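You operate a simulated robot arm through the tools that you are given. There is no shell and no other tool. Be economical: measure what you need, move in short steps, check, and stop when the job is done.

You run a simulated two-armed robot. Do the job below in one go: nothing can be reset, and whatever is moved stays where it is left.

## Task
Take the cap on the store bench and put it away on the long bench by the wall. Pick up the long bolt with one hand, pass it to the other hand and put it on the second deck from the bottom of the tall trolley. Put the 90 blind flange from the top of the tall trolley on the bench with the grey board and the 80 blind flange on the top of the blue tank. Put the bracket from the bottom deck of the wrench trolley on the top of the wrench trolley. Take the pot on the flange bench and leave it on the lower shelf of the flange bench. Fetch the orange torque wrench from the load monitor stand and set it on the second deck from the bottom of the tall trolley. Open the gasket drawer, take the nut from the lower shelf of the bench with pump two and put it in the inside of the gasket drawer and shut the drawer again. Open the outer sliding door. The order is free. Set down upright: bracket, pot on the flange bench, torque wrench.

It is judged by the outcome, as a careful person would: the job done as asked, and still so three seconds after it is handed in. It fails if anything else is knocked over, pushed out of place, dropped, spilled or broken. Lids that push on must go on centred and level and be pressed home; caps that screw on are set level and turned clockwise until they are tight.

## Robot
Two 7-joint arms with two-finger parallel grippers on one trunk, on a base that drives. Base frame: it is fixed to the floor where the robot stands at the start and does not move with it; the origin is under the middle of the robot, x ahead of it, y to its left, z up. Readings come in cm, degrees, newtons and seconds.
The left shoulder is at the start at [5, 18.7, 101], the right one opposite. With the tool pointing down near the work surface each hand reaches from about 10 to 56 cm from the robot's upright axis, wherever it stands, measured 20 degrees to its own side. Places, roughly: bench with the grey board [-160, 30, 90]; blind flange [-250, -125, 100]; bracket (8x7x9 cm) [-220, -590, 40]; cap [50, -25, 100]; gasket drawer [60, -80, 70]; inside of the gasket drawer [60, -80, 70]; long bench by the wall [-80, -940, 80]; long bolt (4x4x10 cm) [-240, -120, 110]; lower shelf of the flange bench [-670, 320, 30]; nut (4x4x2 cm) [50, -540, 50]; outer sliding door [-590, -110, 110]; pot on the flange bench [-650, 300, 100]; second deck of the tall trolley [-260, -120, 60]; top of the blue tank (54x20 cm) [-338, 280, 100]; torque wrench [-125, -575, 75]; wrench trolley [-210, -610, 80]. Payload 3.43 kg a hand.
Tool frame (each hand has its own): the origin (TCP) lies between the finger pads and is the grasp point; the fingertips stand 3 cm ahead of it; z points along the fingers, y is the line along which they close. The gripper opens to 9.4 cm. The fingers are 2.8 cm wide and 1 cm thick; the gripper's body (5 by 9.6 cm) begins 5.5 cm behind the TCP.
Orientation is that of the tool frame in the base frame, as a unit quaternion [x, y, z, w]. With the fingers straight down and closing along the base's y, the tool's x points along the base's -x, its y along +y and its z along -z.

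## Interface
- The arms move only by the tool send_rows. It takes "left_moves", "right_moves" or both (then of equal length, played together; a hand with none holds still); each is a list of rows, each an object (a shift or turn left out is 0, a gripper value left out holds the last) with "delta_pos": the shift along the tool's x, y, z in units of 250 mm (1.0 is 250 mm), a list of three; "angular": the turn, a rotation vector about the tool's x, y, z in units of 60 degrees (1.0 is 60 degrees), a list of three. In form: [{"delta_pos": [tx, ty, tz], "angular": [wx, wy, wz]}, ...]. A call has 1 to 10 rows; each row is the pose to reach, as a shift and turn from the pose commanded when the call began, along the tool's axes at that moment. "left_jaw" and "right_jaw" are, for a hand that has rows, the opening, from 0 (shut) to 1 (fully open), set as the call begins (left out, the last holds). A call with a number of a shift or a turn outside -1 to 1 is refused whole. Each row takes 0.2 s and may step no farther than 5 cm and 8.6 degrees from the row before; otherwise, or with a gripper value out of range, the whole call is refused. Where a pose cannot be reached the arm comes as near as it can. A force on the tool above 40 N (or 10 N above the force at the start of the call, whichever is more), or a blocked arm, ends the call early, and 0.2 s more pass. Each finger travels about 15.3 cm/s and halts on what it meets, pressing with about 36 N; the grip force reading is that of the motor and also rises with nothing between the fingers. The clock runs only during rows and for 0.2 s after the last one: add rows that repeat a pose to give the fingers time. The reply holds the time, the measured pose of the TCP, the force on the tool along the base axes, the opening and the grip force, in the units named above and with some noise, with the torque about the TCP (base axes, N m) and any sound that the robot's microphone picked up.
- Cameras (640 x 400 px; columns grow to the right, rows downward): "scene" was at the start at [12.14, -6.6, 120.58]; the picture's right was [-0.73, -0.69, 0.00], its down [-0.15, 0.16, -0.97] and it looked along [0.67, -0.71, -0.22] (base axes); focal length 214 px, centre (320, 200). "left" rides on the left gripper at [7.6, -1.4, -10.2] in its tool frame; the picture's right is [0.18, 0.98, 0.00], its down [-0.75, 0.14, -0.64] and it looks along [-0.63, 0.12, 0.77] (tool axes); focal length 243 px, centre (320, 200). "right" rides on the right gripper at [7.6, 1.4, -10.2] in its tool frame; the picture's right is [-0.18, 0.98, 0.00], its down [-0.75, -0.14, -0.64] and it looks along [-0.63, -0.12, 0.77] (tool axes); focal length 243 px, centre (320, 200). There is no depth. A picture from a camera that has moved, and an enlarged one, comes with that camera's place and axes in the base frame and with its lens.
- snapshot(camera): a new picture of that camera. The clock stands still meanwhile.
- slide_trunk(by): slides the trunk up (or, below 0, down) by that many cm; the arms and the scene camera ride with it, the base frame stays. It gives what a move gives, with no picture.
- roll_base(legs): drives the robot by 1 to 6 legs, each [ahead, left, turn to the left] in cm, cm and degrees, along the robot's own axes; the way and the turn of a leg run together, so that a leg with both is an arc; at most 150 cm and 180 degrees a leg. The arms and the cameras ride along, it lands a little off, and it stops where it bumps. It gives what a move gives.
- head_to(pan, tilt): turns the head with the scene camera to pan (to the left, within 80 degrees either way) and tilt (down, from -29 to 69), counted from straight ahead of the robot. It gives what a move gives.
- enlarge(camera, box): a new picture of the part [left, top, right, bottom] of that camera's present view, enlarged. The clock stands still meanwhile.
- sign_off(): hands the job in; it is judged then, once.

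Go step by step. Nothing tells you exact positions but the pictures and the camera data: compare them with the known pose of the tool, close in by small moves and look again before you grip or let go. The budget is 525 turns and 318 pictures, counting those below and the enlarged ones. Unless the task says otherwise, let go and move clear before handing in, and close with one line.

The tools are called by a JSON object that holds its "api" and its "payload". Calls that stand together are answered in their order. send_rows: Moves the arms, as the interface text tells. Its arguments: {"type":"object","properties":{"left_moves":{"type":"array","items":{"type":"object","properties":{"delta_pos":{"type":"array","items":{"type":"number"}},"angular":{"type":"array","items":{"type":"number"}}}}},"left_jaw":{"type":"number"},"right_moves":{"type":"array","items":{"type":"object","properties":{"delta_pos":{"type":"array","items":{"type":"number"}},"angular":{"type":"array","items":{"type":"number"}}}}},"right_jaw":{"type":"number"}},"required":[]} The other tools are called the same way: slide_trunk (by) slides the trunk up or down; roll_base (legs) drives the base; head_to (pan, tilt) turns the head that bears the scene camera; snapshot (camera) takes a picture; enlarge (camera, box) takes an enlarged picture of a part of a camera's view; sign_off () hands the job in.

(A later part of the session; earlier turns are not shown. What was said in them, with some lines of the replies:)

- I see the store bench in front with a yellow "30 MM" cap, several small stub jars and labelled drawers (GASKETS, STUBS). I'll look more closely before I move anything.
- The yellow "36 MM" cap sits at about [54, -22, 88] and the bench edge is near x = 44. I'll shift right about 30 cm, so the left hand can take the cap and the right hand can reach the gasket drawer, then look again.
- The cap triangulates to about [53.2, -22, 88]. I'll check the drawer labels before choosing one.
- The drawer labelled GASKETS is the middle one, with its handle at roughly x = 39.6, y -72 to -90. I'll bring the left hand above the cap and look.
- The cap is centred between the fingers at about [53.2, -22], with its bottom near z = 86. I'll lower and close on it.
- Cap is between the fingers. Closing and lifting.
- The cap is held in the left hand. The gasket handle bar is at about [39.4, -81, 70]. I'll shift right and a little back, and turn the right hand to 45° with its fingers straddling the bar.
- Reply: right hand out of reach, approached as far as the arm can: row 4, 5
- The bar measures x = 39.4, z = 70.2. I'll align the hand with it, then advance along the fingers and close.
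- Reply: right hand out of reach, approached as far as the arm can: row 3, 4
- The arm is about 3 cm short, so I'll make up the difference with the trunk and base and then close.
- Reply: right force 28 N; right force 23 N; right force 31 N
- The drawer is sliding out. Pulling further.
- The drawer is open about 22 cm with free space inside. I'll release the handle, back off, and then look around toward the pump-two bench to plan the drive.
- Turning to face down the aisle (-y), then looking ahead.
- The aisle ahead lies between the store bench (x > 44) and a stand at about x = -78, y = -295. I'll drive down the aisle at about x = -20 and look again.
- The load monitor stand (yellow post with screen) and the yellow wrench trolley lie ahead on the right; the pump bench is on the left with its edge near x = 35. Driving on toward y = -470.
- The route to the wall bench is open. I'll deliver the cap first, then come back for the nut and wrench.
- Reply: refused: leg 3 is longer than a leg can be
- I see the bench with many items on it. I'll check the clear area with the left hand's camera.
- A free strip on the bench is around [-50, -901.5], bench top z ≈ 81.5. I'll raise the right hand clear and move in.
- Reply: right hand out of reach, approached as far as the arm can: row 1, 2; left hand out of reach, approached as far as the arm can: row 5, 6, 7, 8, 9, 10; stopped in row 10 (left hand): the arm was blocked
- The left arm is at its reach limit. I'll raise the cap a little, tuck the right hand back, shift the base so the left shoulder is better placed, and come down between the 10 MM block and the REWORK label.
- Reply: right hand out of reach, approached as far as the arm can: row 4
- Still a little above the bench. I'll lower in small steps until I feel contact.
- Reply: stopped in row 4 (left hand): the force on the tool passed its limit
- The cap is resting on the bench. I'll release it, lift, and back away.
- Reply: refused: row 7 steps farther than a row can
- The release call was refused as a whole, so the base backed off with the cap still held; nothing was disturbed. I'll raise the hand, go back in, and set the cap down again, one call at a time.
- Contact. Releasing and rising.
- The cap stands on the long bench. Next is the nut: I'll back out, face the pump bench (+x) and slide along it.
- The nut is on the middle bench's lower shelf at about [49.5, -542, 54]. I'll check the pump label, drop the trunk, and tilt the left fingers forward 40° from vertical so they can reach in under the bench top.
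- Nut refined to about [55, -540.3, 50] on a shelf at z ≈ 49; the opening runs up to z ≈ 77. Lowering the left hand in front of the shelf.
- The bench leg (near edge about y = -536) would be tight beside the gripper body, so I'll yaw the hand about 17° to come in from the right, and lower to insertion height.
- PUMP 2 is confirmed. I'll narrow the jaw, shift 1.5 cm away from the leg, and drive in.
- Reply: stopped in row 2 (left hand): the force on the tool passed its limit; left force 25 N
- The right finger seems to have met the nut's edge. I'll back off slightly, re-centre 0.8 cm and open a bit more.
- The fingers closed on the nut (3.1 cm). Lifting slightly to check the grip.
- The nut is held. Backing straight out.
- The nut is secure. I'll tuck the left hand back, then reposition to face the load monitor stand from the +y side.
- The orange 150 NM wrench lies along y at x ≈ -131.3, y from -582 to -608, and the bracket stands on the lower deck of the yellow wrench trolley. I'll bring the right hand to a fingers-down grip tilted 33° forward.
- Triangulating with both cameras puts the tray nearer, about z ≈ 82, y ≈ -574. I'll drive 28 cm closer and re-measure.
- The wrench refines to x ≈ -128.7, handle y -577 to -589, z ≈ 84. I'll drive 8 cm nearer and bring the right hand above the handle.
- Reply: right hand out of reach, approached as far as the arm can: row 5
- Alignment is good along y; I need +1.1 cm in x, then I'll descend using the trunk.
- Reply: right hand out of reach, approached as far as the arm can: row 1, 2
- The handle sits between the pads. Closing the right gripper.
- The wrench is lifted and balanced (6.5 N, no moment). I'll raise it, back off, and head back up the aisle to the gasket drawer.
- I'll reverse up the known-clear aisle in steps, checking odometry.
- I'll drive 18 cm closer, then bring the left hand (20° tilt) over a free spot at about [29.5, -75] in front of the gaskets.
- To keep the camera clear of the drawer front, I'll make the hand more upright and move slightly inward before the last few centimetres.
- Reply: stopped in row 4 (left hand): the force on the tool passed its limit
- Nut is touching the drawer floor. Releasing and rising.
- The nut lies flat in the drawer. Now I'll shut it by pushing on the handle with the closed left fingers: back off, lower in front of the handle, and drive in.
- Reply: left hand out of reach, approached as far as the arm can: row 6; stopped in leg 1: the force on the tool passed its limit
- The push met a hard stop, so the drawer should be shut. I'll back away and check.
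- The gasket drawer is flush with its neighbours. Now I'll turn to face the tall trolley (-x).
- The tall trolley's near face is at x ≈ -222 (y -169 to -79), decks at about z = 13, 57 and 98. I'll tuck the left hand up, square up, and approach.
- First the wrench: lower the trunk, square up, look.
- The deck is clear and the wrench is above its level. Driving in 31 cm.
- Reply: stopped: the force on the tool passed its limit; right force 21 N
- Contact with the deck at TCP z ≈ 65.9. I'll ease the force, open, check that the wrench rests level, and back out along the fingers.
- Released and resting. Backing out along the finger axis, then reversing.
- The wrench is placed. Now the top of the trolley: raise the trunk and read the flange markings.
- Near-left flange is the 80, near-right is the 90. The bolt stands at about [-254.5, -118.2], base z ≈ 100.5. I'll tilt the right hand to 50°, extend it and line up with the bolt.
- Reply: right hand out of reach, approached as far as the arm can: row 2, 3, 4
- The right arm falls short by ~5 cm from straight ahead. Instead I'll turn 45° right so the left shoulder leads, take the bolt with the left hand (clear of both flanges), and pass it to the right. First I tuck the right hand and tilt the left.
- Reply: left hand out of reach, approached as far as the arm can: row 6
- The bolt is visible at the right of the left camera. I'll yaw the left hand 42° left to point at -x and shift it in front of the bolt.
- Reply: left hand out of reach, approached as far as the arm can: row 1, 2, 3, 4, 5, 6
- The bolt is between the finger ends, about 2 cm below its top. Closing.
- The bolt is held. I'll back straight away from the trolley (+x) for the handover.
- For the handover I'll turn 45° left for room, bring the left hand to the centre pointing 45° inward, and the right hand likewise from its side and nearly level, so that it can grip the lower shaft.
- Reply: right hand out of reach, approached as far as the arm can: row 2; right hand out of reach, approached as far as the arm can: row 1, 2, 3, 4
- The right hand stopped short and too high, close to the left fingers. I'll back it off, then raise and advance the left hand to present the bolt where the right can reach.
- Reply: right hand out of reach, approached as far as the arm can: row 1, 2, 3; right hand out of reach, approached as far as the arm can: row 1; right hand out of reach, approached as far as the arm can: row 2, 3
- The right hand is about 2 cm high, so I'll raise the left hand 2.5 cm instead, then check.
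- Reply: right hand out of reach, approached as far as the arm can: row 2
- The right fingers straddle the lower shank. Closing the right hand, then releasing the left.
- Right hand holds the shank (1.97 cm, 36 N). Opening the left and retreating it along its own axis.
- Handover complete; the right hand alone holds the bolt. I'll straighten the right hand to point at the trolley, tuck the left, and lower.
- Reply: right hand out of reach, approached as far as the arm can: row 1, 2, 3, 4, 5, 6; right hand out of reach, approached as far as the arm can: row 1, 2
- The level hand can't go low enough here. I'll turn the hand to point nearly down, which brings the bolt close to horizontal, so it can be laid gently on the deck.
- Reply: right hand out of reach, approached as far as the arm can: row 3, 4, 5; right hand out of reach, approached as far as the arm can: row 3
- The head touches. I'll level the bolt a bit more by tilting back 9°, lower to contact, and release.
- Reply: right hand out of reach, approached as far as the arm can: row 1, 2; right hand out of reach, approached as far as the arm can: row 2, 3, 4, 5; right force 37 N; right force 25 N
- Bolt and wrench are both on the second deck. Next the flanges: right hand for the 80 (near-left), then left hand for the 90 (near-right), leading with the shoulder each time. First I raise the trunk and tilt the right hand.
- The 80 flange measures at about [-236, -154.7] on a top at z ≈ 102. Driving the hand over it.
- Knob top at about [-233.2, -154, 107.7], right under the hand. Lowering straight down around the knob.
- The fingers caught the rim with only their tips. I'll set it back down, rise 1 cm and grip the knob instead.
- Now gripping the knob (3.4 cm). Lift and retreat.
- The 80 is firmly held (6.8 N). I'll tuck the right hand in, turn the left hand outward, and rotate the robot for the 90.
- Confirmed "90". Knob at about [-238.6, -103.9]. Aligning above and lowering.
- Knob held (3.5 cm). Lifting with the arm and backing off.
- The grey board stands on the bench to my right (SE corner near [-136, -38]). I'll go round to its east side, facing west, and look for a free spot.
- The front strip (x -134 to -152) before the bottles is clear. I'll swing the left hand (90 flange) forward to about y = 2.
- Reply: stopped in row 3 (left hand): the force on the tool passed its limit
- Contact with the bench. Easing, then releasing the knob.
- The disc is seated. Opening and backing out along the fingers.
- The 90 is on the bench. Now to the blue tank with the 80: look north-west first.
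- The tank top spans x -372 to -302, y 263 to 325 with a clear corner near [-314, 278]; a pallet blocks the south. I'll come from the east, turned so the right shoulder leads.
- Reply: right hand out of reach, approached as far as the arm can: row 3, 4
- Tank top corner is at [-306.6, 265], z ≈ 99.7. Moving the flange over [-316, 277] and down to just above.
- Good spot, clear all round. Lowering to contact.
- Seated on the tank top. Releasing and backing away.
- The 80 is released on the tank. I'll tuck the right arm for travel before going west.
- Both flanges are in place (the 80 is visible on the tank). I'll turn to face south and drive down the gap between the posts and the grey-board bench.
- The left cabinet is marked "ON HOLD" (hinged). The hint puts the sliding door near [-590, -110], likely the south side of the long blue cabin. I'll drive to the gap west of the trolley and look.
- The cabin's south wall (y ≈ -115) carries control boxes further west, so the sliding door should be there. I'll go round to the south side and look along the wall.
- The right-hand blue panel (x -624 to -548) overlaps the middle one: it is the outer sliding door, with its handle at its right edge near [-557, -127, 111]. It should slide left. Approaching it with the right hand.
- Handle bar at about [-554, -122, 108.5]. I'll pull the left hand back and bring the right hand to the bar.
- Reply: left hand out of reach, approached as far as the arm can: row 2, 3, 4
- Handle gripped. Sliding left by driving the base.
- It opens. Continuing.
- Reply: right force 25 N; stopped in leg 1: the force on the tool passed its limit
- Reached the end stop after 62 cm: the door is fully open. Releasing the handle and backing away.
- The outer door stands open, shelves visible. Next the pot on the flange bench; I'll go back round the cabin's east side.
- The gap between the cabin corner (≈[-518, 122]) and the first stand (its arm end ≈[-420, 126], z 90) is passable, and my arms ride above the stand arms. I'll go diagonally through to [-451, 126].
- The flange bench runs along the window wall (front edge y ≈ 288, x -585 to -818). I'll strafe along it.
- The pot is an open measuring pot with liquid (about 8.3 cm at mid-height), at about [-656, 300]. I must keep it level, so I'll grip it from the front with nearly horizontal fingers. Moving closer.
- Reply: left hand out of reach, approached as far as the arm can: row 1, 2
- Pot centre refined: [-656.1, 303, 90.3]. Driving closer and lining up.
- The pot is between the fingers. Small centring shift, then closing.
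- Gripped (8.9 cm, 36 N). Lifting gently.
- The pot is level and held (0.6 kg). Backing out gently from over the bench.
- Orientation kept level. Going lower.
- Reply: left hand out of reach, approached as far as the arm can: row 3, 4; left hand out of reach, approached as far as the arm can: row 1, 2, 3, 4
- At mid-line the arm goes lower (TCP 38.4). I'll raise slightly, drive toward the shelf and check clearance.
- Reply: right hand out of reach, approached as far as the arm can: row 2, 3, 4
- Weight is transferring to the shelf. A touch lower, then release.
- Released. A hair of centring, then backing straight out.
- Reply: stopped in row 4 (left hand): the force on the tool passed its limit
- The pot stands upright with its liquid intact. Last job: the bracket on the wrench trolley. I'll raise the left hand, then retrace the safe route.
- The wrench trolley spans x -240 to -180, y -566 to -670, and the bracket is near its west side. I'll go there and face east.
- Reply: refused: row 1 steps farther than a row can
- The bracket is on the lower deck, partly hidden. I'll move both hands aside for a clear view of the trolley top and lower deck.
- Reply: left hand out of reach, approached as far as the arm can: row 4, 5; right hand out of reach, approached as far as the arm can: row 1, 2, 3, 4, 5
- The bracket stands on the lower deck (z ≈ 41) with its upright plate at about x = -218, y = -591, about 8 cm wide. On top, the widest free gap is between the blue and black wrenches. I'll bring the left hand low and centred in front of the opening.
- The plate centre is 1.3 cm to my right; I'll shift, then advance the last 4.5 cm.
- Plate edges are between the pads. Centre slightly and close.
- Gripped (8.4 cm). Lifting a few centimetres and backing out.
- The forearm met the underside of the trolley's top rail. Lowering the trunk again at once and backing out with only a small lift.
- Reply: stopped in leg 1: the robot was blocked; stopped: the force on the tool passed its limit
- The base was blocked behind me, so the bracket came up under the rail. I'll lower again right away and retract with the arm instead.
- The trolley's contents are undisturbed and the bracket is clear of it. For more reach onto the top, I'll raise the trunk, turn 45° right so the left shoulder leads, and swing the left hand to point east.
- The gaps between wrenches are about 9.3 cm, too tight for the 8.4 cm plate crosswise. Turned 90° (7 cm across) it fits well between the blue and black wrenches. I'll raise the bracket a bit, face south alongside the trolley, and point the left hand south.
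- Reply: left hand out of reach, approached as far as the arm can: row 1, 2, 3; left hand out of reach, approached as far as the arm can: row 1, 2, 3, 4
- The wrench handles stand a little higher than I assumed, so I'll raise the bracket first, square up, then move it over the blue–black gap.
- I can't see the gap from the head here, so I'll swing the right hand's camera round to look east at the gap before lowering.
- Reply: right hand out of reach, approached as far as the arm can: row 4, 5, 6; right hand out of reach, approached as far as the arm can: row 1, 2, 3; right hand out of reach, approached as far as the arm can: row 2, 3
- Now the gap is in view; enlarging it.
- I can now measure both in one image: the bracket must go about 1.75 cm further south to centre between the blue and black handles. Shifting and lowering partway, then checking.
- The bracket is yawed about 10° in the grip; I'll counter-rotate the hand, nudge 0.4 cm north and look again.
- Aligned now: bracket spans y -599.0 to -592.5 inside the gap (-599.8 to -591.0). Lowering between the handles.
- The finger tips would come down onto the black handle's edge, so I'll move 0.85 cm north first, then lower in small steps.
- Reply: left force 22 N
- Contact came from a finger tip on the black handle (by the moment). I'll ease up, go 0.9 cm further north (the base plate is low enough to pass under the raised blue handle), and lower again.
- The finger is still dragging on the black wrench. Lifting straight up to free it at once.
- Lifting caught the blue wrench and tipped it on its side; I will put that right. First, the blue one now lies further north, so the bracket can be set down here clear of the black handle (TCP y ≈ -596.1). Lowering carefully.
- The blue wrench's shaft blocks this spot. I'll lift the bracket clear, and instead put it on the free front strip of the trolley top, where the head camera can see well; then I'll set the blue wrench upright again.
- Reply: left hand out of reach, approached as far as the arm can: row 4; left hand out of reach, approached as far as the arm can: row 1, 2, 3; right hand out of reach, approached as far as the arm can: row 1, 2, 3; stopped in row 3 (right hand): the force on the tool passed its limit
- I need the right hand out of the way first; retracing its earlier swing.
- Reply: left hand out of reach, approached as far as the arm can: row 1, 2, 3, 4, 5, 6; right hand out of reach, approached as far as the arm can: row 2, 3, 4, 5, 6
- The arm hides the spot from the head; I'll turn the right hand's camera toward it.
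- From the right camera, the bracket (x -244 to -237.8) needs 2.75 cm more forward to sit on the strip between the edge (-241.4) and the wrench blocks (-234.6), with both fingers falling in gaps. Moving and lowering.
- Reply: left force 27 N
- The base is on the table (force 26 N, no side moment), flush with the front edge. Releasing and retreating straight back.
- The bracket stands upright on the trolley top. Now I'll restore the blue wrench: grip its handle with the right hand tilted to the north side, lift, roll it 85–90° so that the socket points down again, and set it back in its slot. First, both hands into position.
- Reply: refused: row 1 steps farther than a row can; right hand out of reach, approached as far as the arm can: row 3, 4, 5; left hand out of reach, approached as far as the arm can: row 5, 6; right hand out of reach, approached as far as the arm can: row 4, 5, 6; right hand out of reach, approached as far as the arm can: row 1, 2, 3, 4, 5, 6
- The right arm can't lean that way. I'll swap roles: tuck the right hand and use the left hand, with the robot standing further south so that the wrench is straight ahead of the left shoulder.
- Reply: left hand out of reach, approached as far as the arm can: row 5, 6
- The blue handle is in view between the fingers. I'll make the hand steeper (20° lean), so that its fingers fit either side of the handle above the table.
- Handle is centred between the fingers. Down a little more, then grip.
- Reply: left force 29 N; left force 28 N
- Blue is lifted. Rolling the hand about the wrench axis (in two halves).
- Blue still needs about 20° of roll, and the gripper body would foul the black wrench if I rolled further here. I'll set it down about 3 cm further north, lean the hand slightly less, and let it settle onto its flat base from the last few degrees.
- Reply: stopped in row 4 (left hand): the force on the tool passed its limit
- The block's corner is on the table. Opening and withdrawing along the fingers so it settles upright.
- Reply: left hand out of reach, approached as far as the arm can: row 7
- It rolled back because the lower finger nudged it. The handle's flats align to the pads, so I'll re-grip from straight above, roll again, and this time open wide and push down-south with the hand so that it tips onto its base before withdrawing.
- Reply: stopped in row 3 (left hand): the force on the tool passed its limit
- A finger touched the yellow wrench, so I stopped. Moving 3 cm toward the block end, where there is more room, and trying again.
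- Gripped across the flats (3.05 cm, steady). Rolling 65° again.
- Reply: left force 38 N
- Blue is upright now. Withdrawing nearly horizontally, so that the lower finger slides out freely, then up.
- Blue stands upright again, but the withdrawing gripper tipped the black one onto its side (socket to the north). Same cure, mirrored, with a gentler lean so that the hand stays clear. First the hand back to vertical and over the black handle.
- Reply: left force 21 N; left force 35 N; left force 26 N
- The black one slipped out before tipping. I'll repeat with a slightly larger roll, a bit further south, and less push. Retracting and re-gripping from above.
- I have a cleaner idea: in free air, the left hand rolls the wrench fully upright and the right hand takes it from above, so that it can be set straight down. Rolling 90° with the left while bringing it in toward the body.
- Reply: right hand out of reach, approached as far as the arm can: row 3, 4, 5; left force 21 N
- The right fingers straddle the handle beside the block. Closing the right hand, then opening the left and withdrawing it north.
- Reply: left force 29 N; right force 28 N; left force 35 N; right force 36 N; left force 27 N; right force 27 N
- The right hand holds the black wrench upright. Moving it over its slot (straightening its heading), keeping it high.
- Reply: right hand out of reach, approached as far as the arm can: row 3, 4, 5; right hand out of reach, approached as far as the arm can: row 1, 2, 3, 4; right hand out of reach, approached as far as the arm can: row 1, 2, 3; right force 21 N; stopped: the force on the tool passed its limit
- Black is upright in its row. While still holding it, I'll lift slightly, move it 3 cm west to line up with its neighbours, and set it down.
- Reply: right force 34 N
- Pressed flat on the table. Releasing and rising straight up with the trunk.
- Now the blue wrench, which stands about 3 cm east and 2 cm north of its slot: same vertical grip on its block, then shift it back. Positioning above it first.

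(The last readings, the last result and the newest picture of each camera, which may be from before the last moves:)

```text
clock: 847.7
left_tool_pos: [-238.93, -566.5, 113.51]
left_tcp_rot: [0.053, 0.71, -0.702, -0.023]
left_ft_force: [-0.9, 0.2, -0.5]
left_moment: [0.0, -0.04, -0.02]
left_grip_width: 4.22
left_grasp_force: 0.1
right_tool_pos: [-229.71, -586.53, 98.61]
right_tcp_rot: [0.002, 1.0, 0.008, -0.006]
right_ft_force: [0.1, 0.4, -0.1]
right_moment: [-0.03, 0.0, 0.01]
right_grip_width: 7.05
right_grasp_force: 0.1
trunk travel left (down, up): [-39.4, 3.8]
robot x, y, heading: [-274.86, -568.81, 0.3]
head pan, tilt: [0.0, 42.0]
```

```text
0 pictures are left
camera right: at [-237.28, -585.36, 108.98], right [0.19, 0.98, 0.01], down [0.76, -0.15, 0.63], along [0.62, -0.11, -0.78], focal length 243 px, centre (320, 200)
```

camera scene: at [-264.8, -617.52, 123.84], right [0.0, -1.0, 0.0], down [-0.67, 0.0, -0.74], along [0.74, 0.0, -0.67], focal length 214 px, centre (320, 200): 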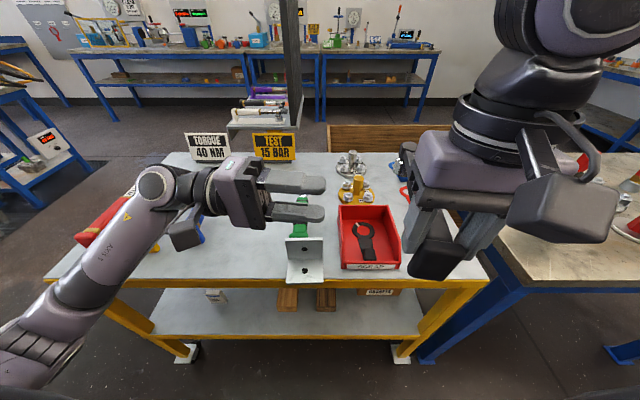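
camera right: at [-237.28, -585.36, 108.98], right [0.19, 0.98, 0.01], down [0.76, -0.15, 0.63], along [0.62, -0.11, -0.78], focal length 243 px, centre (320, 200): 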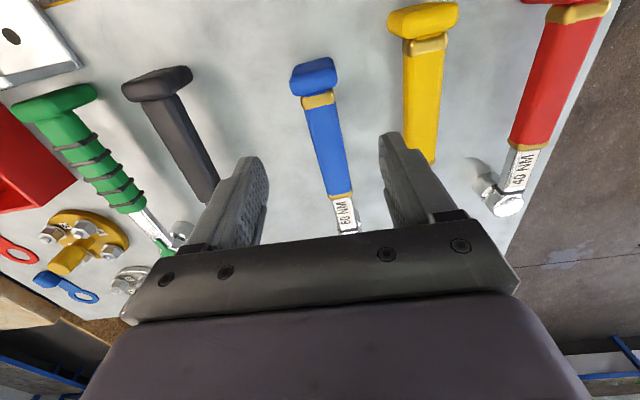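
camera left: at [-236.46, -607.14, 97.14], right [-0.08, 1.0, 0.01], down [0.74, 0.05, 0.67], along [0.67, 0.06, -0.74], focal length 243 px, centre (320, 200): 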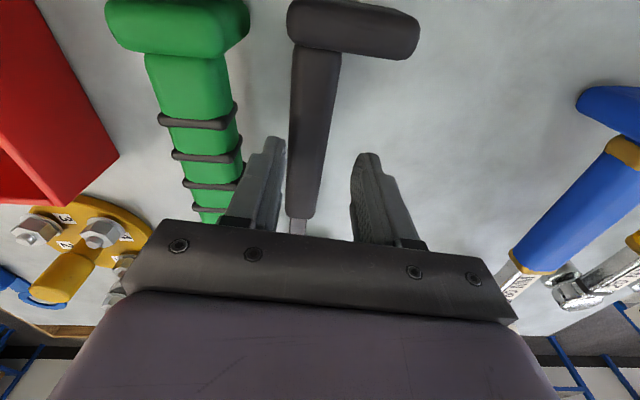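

All five wrenches are upright and the bracket stands clear. The blue handle is centred under the hand; descending to grip it.

{"api": "slide_trunk", "payload": {"by": -12.8}}

{"api": "send_rows", "payload": {"right_moves": [{"delta_pos": [0, 0, 0]}, {"delta_pos": [0, 0, 0]}, {"delta_pos": [0, 0, 0]}], "right_jaw": 0}}

```text
clock: 849.2
left_tool_pos: [-238.87, -566.49, 100.84]
left_tcp_rot: [0.053, 0.71, -0.702, -0.023]
left_ft_force: [-0.6, -0.1, 0.9]
left_moment: [-0.04, 0.03, 0.04]
left_grip_width: 4.23
left_grasp_force: 0.1
right_tool_pos: [-229.69, -586.63, 85.72]
right_tcp_rot: [0.001, 1.0, 0.007, -0.006]
right_ft_force: [-0.3, 0.0, -0.1]
right_moment: [-0.03, 0.0, -0.01]
right_grip_width: 7.07
right_grasp_force: 0.0
trunk travel left (down, up): [-26.6, 16.6]
robot x, y, heading: [-274.83, -568.93, 0.1]
head pan, tilt: [0.0, 42.0]
```

```text
clock: 850.0
left_tool_pos: [-238.92, -566.56, 100.74]
left_tcp_rot: [0.053, 0.71, -0.702, -0.024]
left_ft_force: [0.0, 0.2, -0.4]
left_moment: [-0.02, 0.0, 0.0]
left_grip_width: 4.22
left_grasp_force: 0.1
right_tool_pos: [-229.52, -586.84, 85.87]
right_tcp_rot: [0.002, 1.0, 0.008, -0.006]
right_ft_force: [1.2, -3.6, 2.3]
right_moment: [-0.08, 0.18, -0.21]
right_grip_width: 4.58
right_grasp_force: 36.0
trunk travel left (down, up): [-26.6, 16.6]
robot x, y, heading: [-274.84, -568.87, -0.3]
head pan, tilt: [0.0, 42.0]
```

Gripped (4.6 cm). Lift 1.5 cm, shift to its slot, and set down.

{"api": "slide_trunk", "payload": {"by": 1.6}}

{"api": "roll_base", "payload": {"legs": [[-2.3, -2.1, 0]]}}

{"api": "slide_trunk", "payload": {"by": -1.7}}

```text
clock: 850.7
left_tool_pos: [-238.71, -566.52, 102.39]
left_tcp_rot: [0.053, 0.71, -0.702, -0.023]
left_ft_force: [-0.4, -0.4, -0.4]
left_moment: [-0.01, 0.0, -0.04]
left_grip_width: 4.21
left_grasp_force: 0.1
right_tool_pos: [-229.72, -586.65, 87.31]
right_tcp_rot: [0.001, 1.0, 0.008, -0.007]
right_ft_force: [0.7, 0.1, -6.0]
right_moment: [-0.02, 0.5, 0.0]
right_grip_width: 4.58
right_grasp_force: 35.7
trunk travel left (down, up): [-28.2, 15.0]
robot x, y, heading: [-274.87, -568.87, 0.3]
head pan, tilt: [0.0, 42.0]
```

```text
clock: 851.5
left_tool_pos: [-241.33, -568.56, 102.36]
left_tcp_rot: [0.054, 0.71, -0.702, -0.024]
left_ft_force: [0.0, -0.5, -0.3]
left_moment: [0.03, 0.01, 0.03]
left_grip_width: 4.24
left_grasp_force: 0.1
right_tool_pos: [-232.0, -588.89, 87.63]
right_tcp_rot: [0.002, 1.0, 0.009, -0.007]
right_ft_force: [-0.7, 1.0, -5.8]
right_moment: [-0.01, 0.45, -0.02]
right_grip_width: 4.58
right_grasp_force: 36.0
trunk travel left (down, up): [-28.2, 15.0]
robot x, y, heading: [-276.91, -571.01, -0.3]
head pan, tilt: [0.0, 42.0]
```

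```text
clock: 852.2
left_tool_pos: [-241.25, -568.57, 100.72]
left_tcp_rot: [0.053, 0.71, -0.702, -0.023]
left_ft_force: [0.4, 0.2, 0.3]
left_moment: [-0.02, -0.02, -0.02]
left_grip_width: 4.24
left_grasp_force: 0.1
right_tool_pos: [-231.98, -588.91, 85.96]
right_tcp_rot: [0.003, 1.0, 0.007, -0.005]
right_ft_force: [-2.3, -2.9, 6.3]
right_moment: [0.1, 0.72, 0.06]
right_grip_width: 4.59
right_grasp_force: 35.8
trunk travel left (down, up): [-26.5, 16.7]
robot x, y, heading: [-277.13, -570.74, -0.1]
head pan, tilt: [0.0, 42.0]
```

Back on the table. Releasing and rising straight up, then backing away.

{"api": "send_rows", "payload": {"right_moves": [{"delta_pos": [0, 0, 0]}, {"delta_pos": [0, 0, 0]}, {"delta_pos": [0, 0, 0]}], "right_jaw": 0.7}}

{"api": "slide_trunk", "payload": {"by": 14}}

{"api": "roll_base", "payload": {"legs": [[-15, 0, 0]]}}

```text
clock: 853.0
left_tool_pos: [-241.09, -568.51, 100.83]
left_tcp_rot: [0.054, 0.71, -0.702, -0.024]
left_ft_force: [0.0, 0.4, 0.5]
left_moment: [-0.03, 0.01, 0.01]
left_grip_width: 4.22
left_grasp_force: 0.0
right_tool_pos: [-231.97, -588.87, 85.81]
right_tcp_rot: [0.002, 1.0, 0.008, -0.006]
right_ft_force: [0.1, -0.1, -0.4]
right_moment: [0.0, 0.06, -0.01]
right_grip_width: 6.57
right_grasp_force: 0.1
trunk travel left (down, up): [-26.5, 16.7]
robot x, y, heading: [-276.84, -570.58, -0.1]
head pan, tilt: [0.0, 42.0]
```

```text
clock: 854.6
left_tool_pos: [-241.19, -568.73, 114.62]
left_tcp_rot: [0.054, 0.71, -0.701, -0.023]
left_ft_force: [0.5, 0.2, 0.4]
left_moment: [0.01, -0.01, 0.01]
left_grip_width: 4.21
left_grasp_force: 0.1
right_tool_pos: [-232.06, -588.84, 99.66]
right_tcp_rot: [0.001, 1.0, 0.007, -0.006]
right_ft_force: [0.5, -0.1, 0.6]
right_moment: [0.01, 0.0, 0.01]
right_grip_width: 6.59
right_grasp_force: 0.2
trunk travel left (down, up): [-40.5, 2.7]
robot x, y, heading: [-277.05, -570.56, -0.1]
head pan, tilt: [0.0, 42.0]
```

```text
clock: 856.0
left_tool_pos: [-256.4, -568.55, 114.68]
left_tcp_rot: [0.055, 0.71, -0.701, -0.024]
left_ft_force: [-0.3, 0.4, 0.6]
left_moment: [0.01, -0.01, 0.03]
left_grip_width: 4.23
left_grasp_force: 0.1
right_tool_pos: [-247.15, -588.85, 99.78]
right_tcp_rot: [0.003, 1.0, 0.008, -0.006]
right_ft_force: [-0.7, 0.5, 0.1]
right_moment: [0.01, -0.01, -0.02]
right_grip_width: 6.57
right_grasp_force: 0.0
trunk travel left (down, up): [-40.5, 2.7]
robot x, y, heading: [-292.17, -570.83, -0.0]
head pan, tilt: [0.0, 42.0]
```

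Every task has been done, both hands are empty and clear of the trolley, and I'm handing the job in.

{"api": "sign_off", "payload": {}}

```text
The job is handed in.
```

All the tasks are finished and handed in, but placing the bracket knocked over the blue and black wrenches on the wrench trolley. I stood both back up and returned them to about their original spots. The last picture shows all five wrenches upright. I moved the blue one once more after that with no pictures left, so its final position was checked only by force and position readings.
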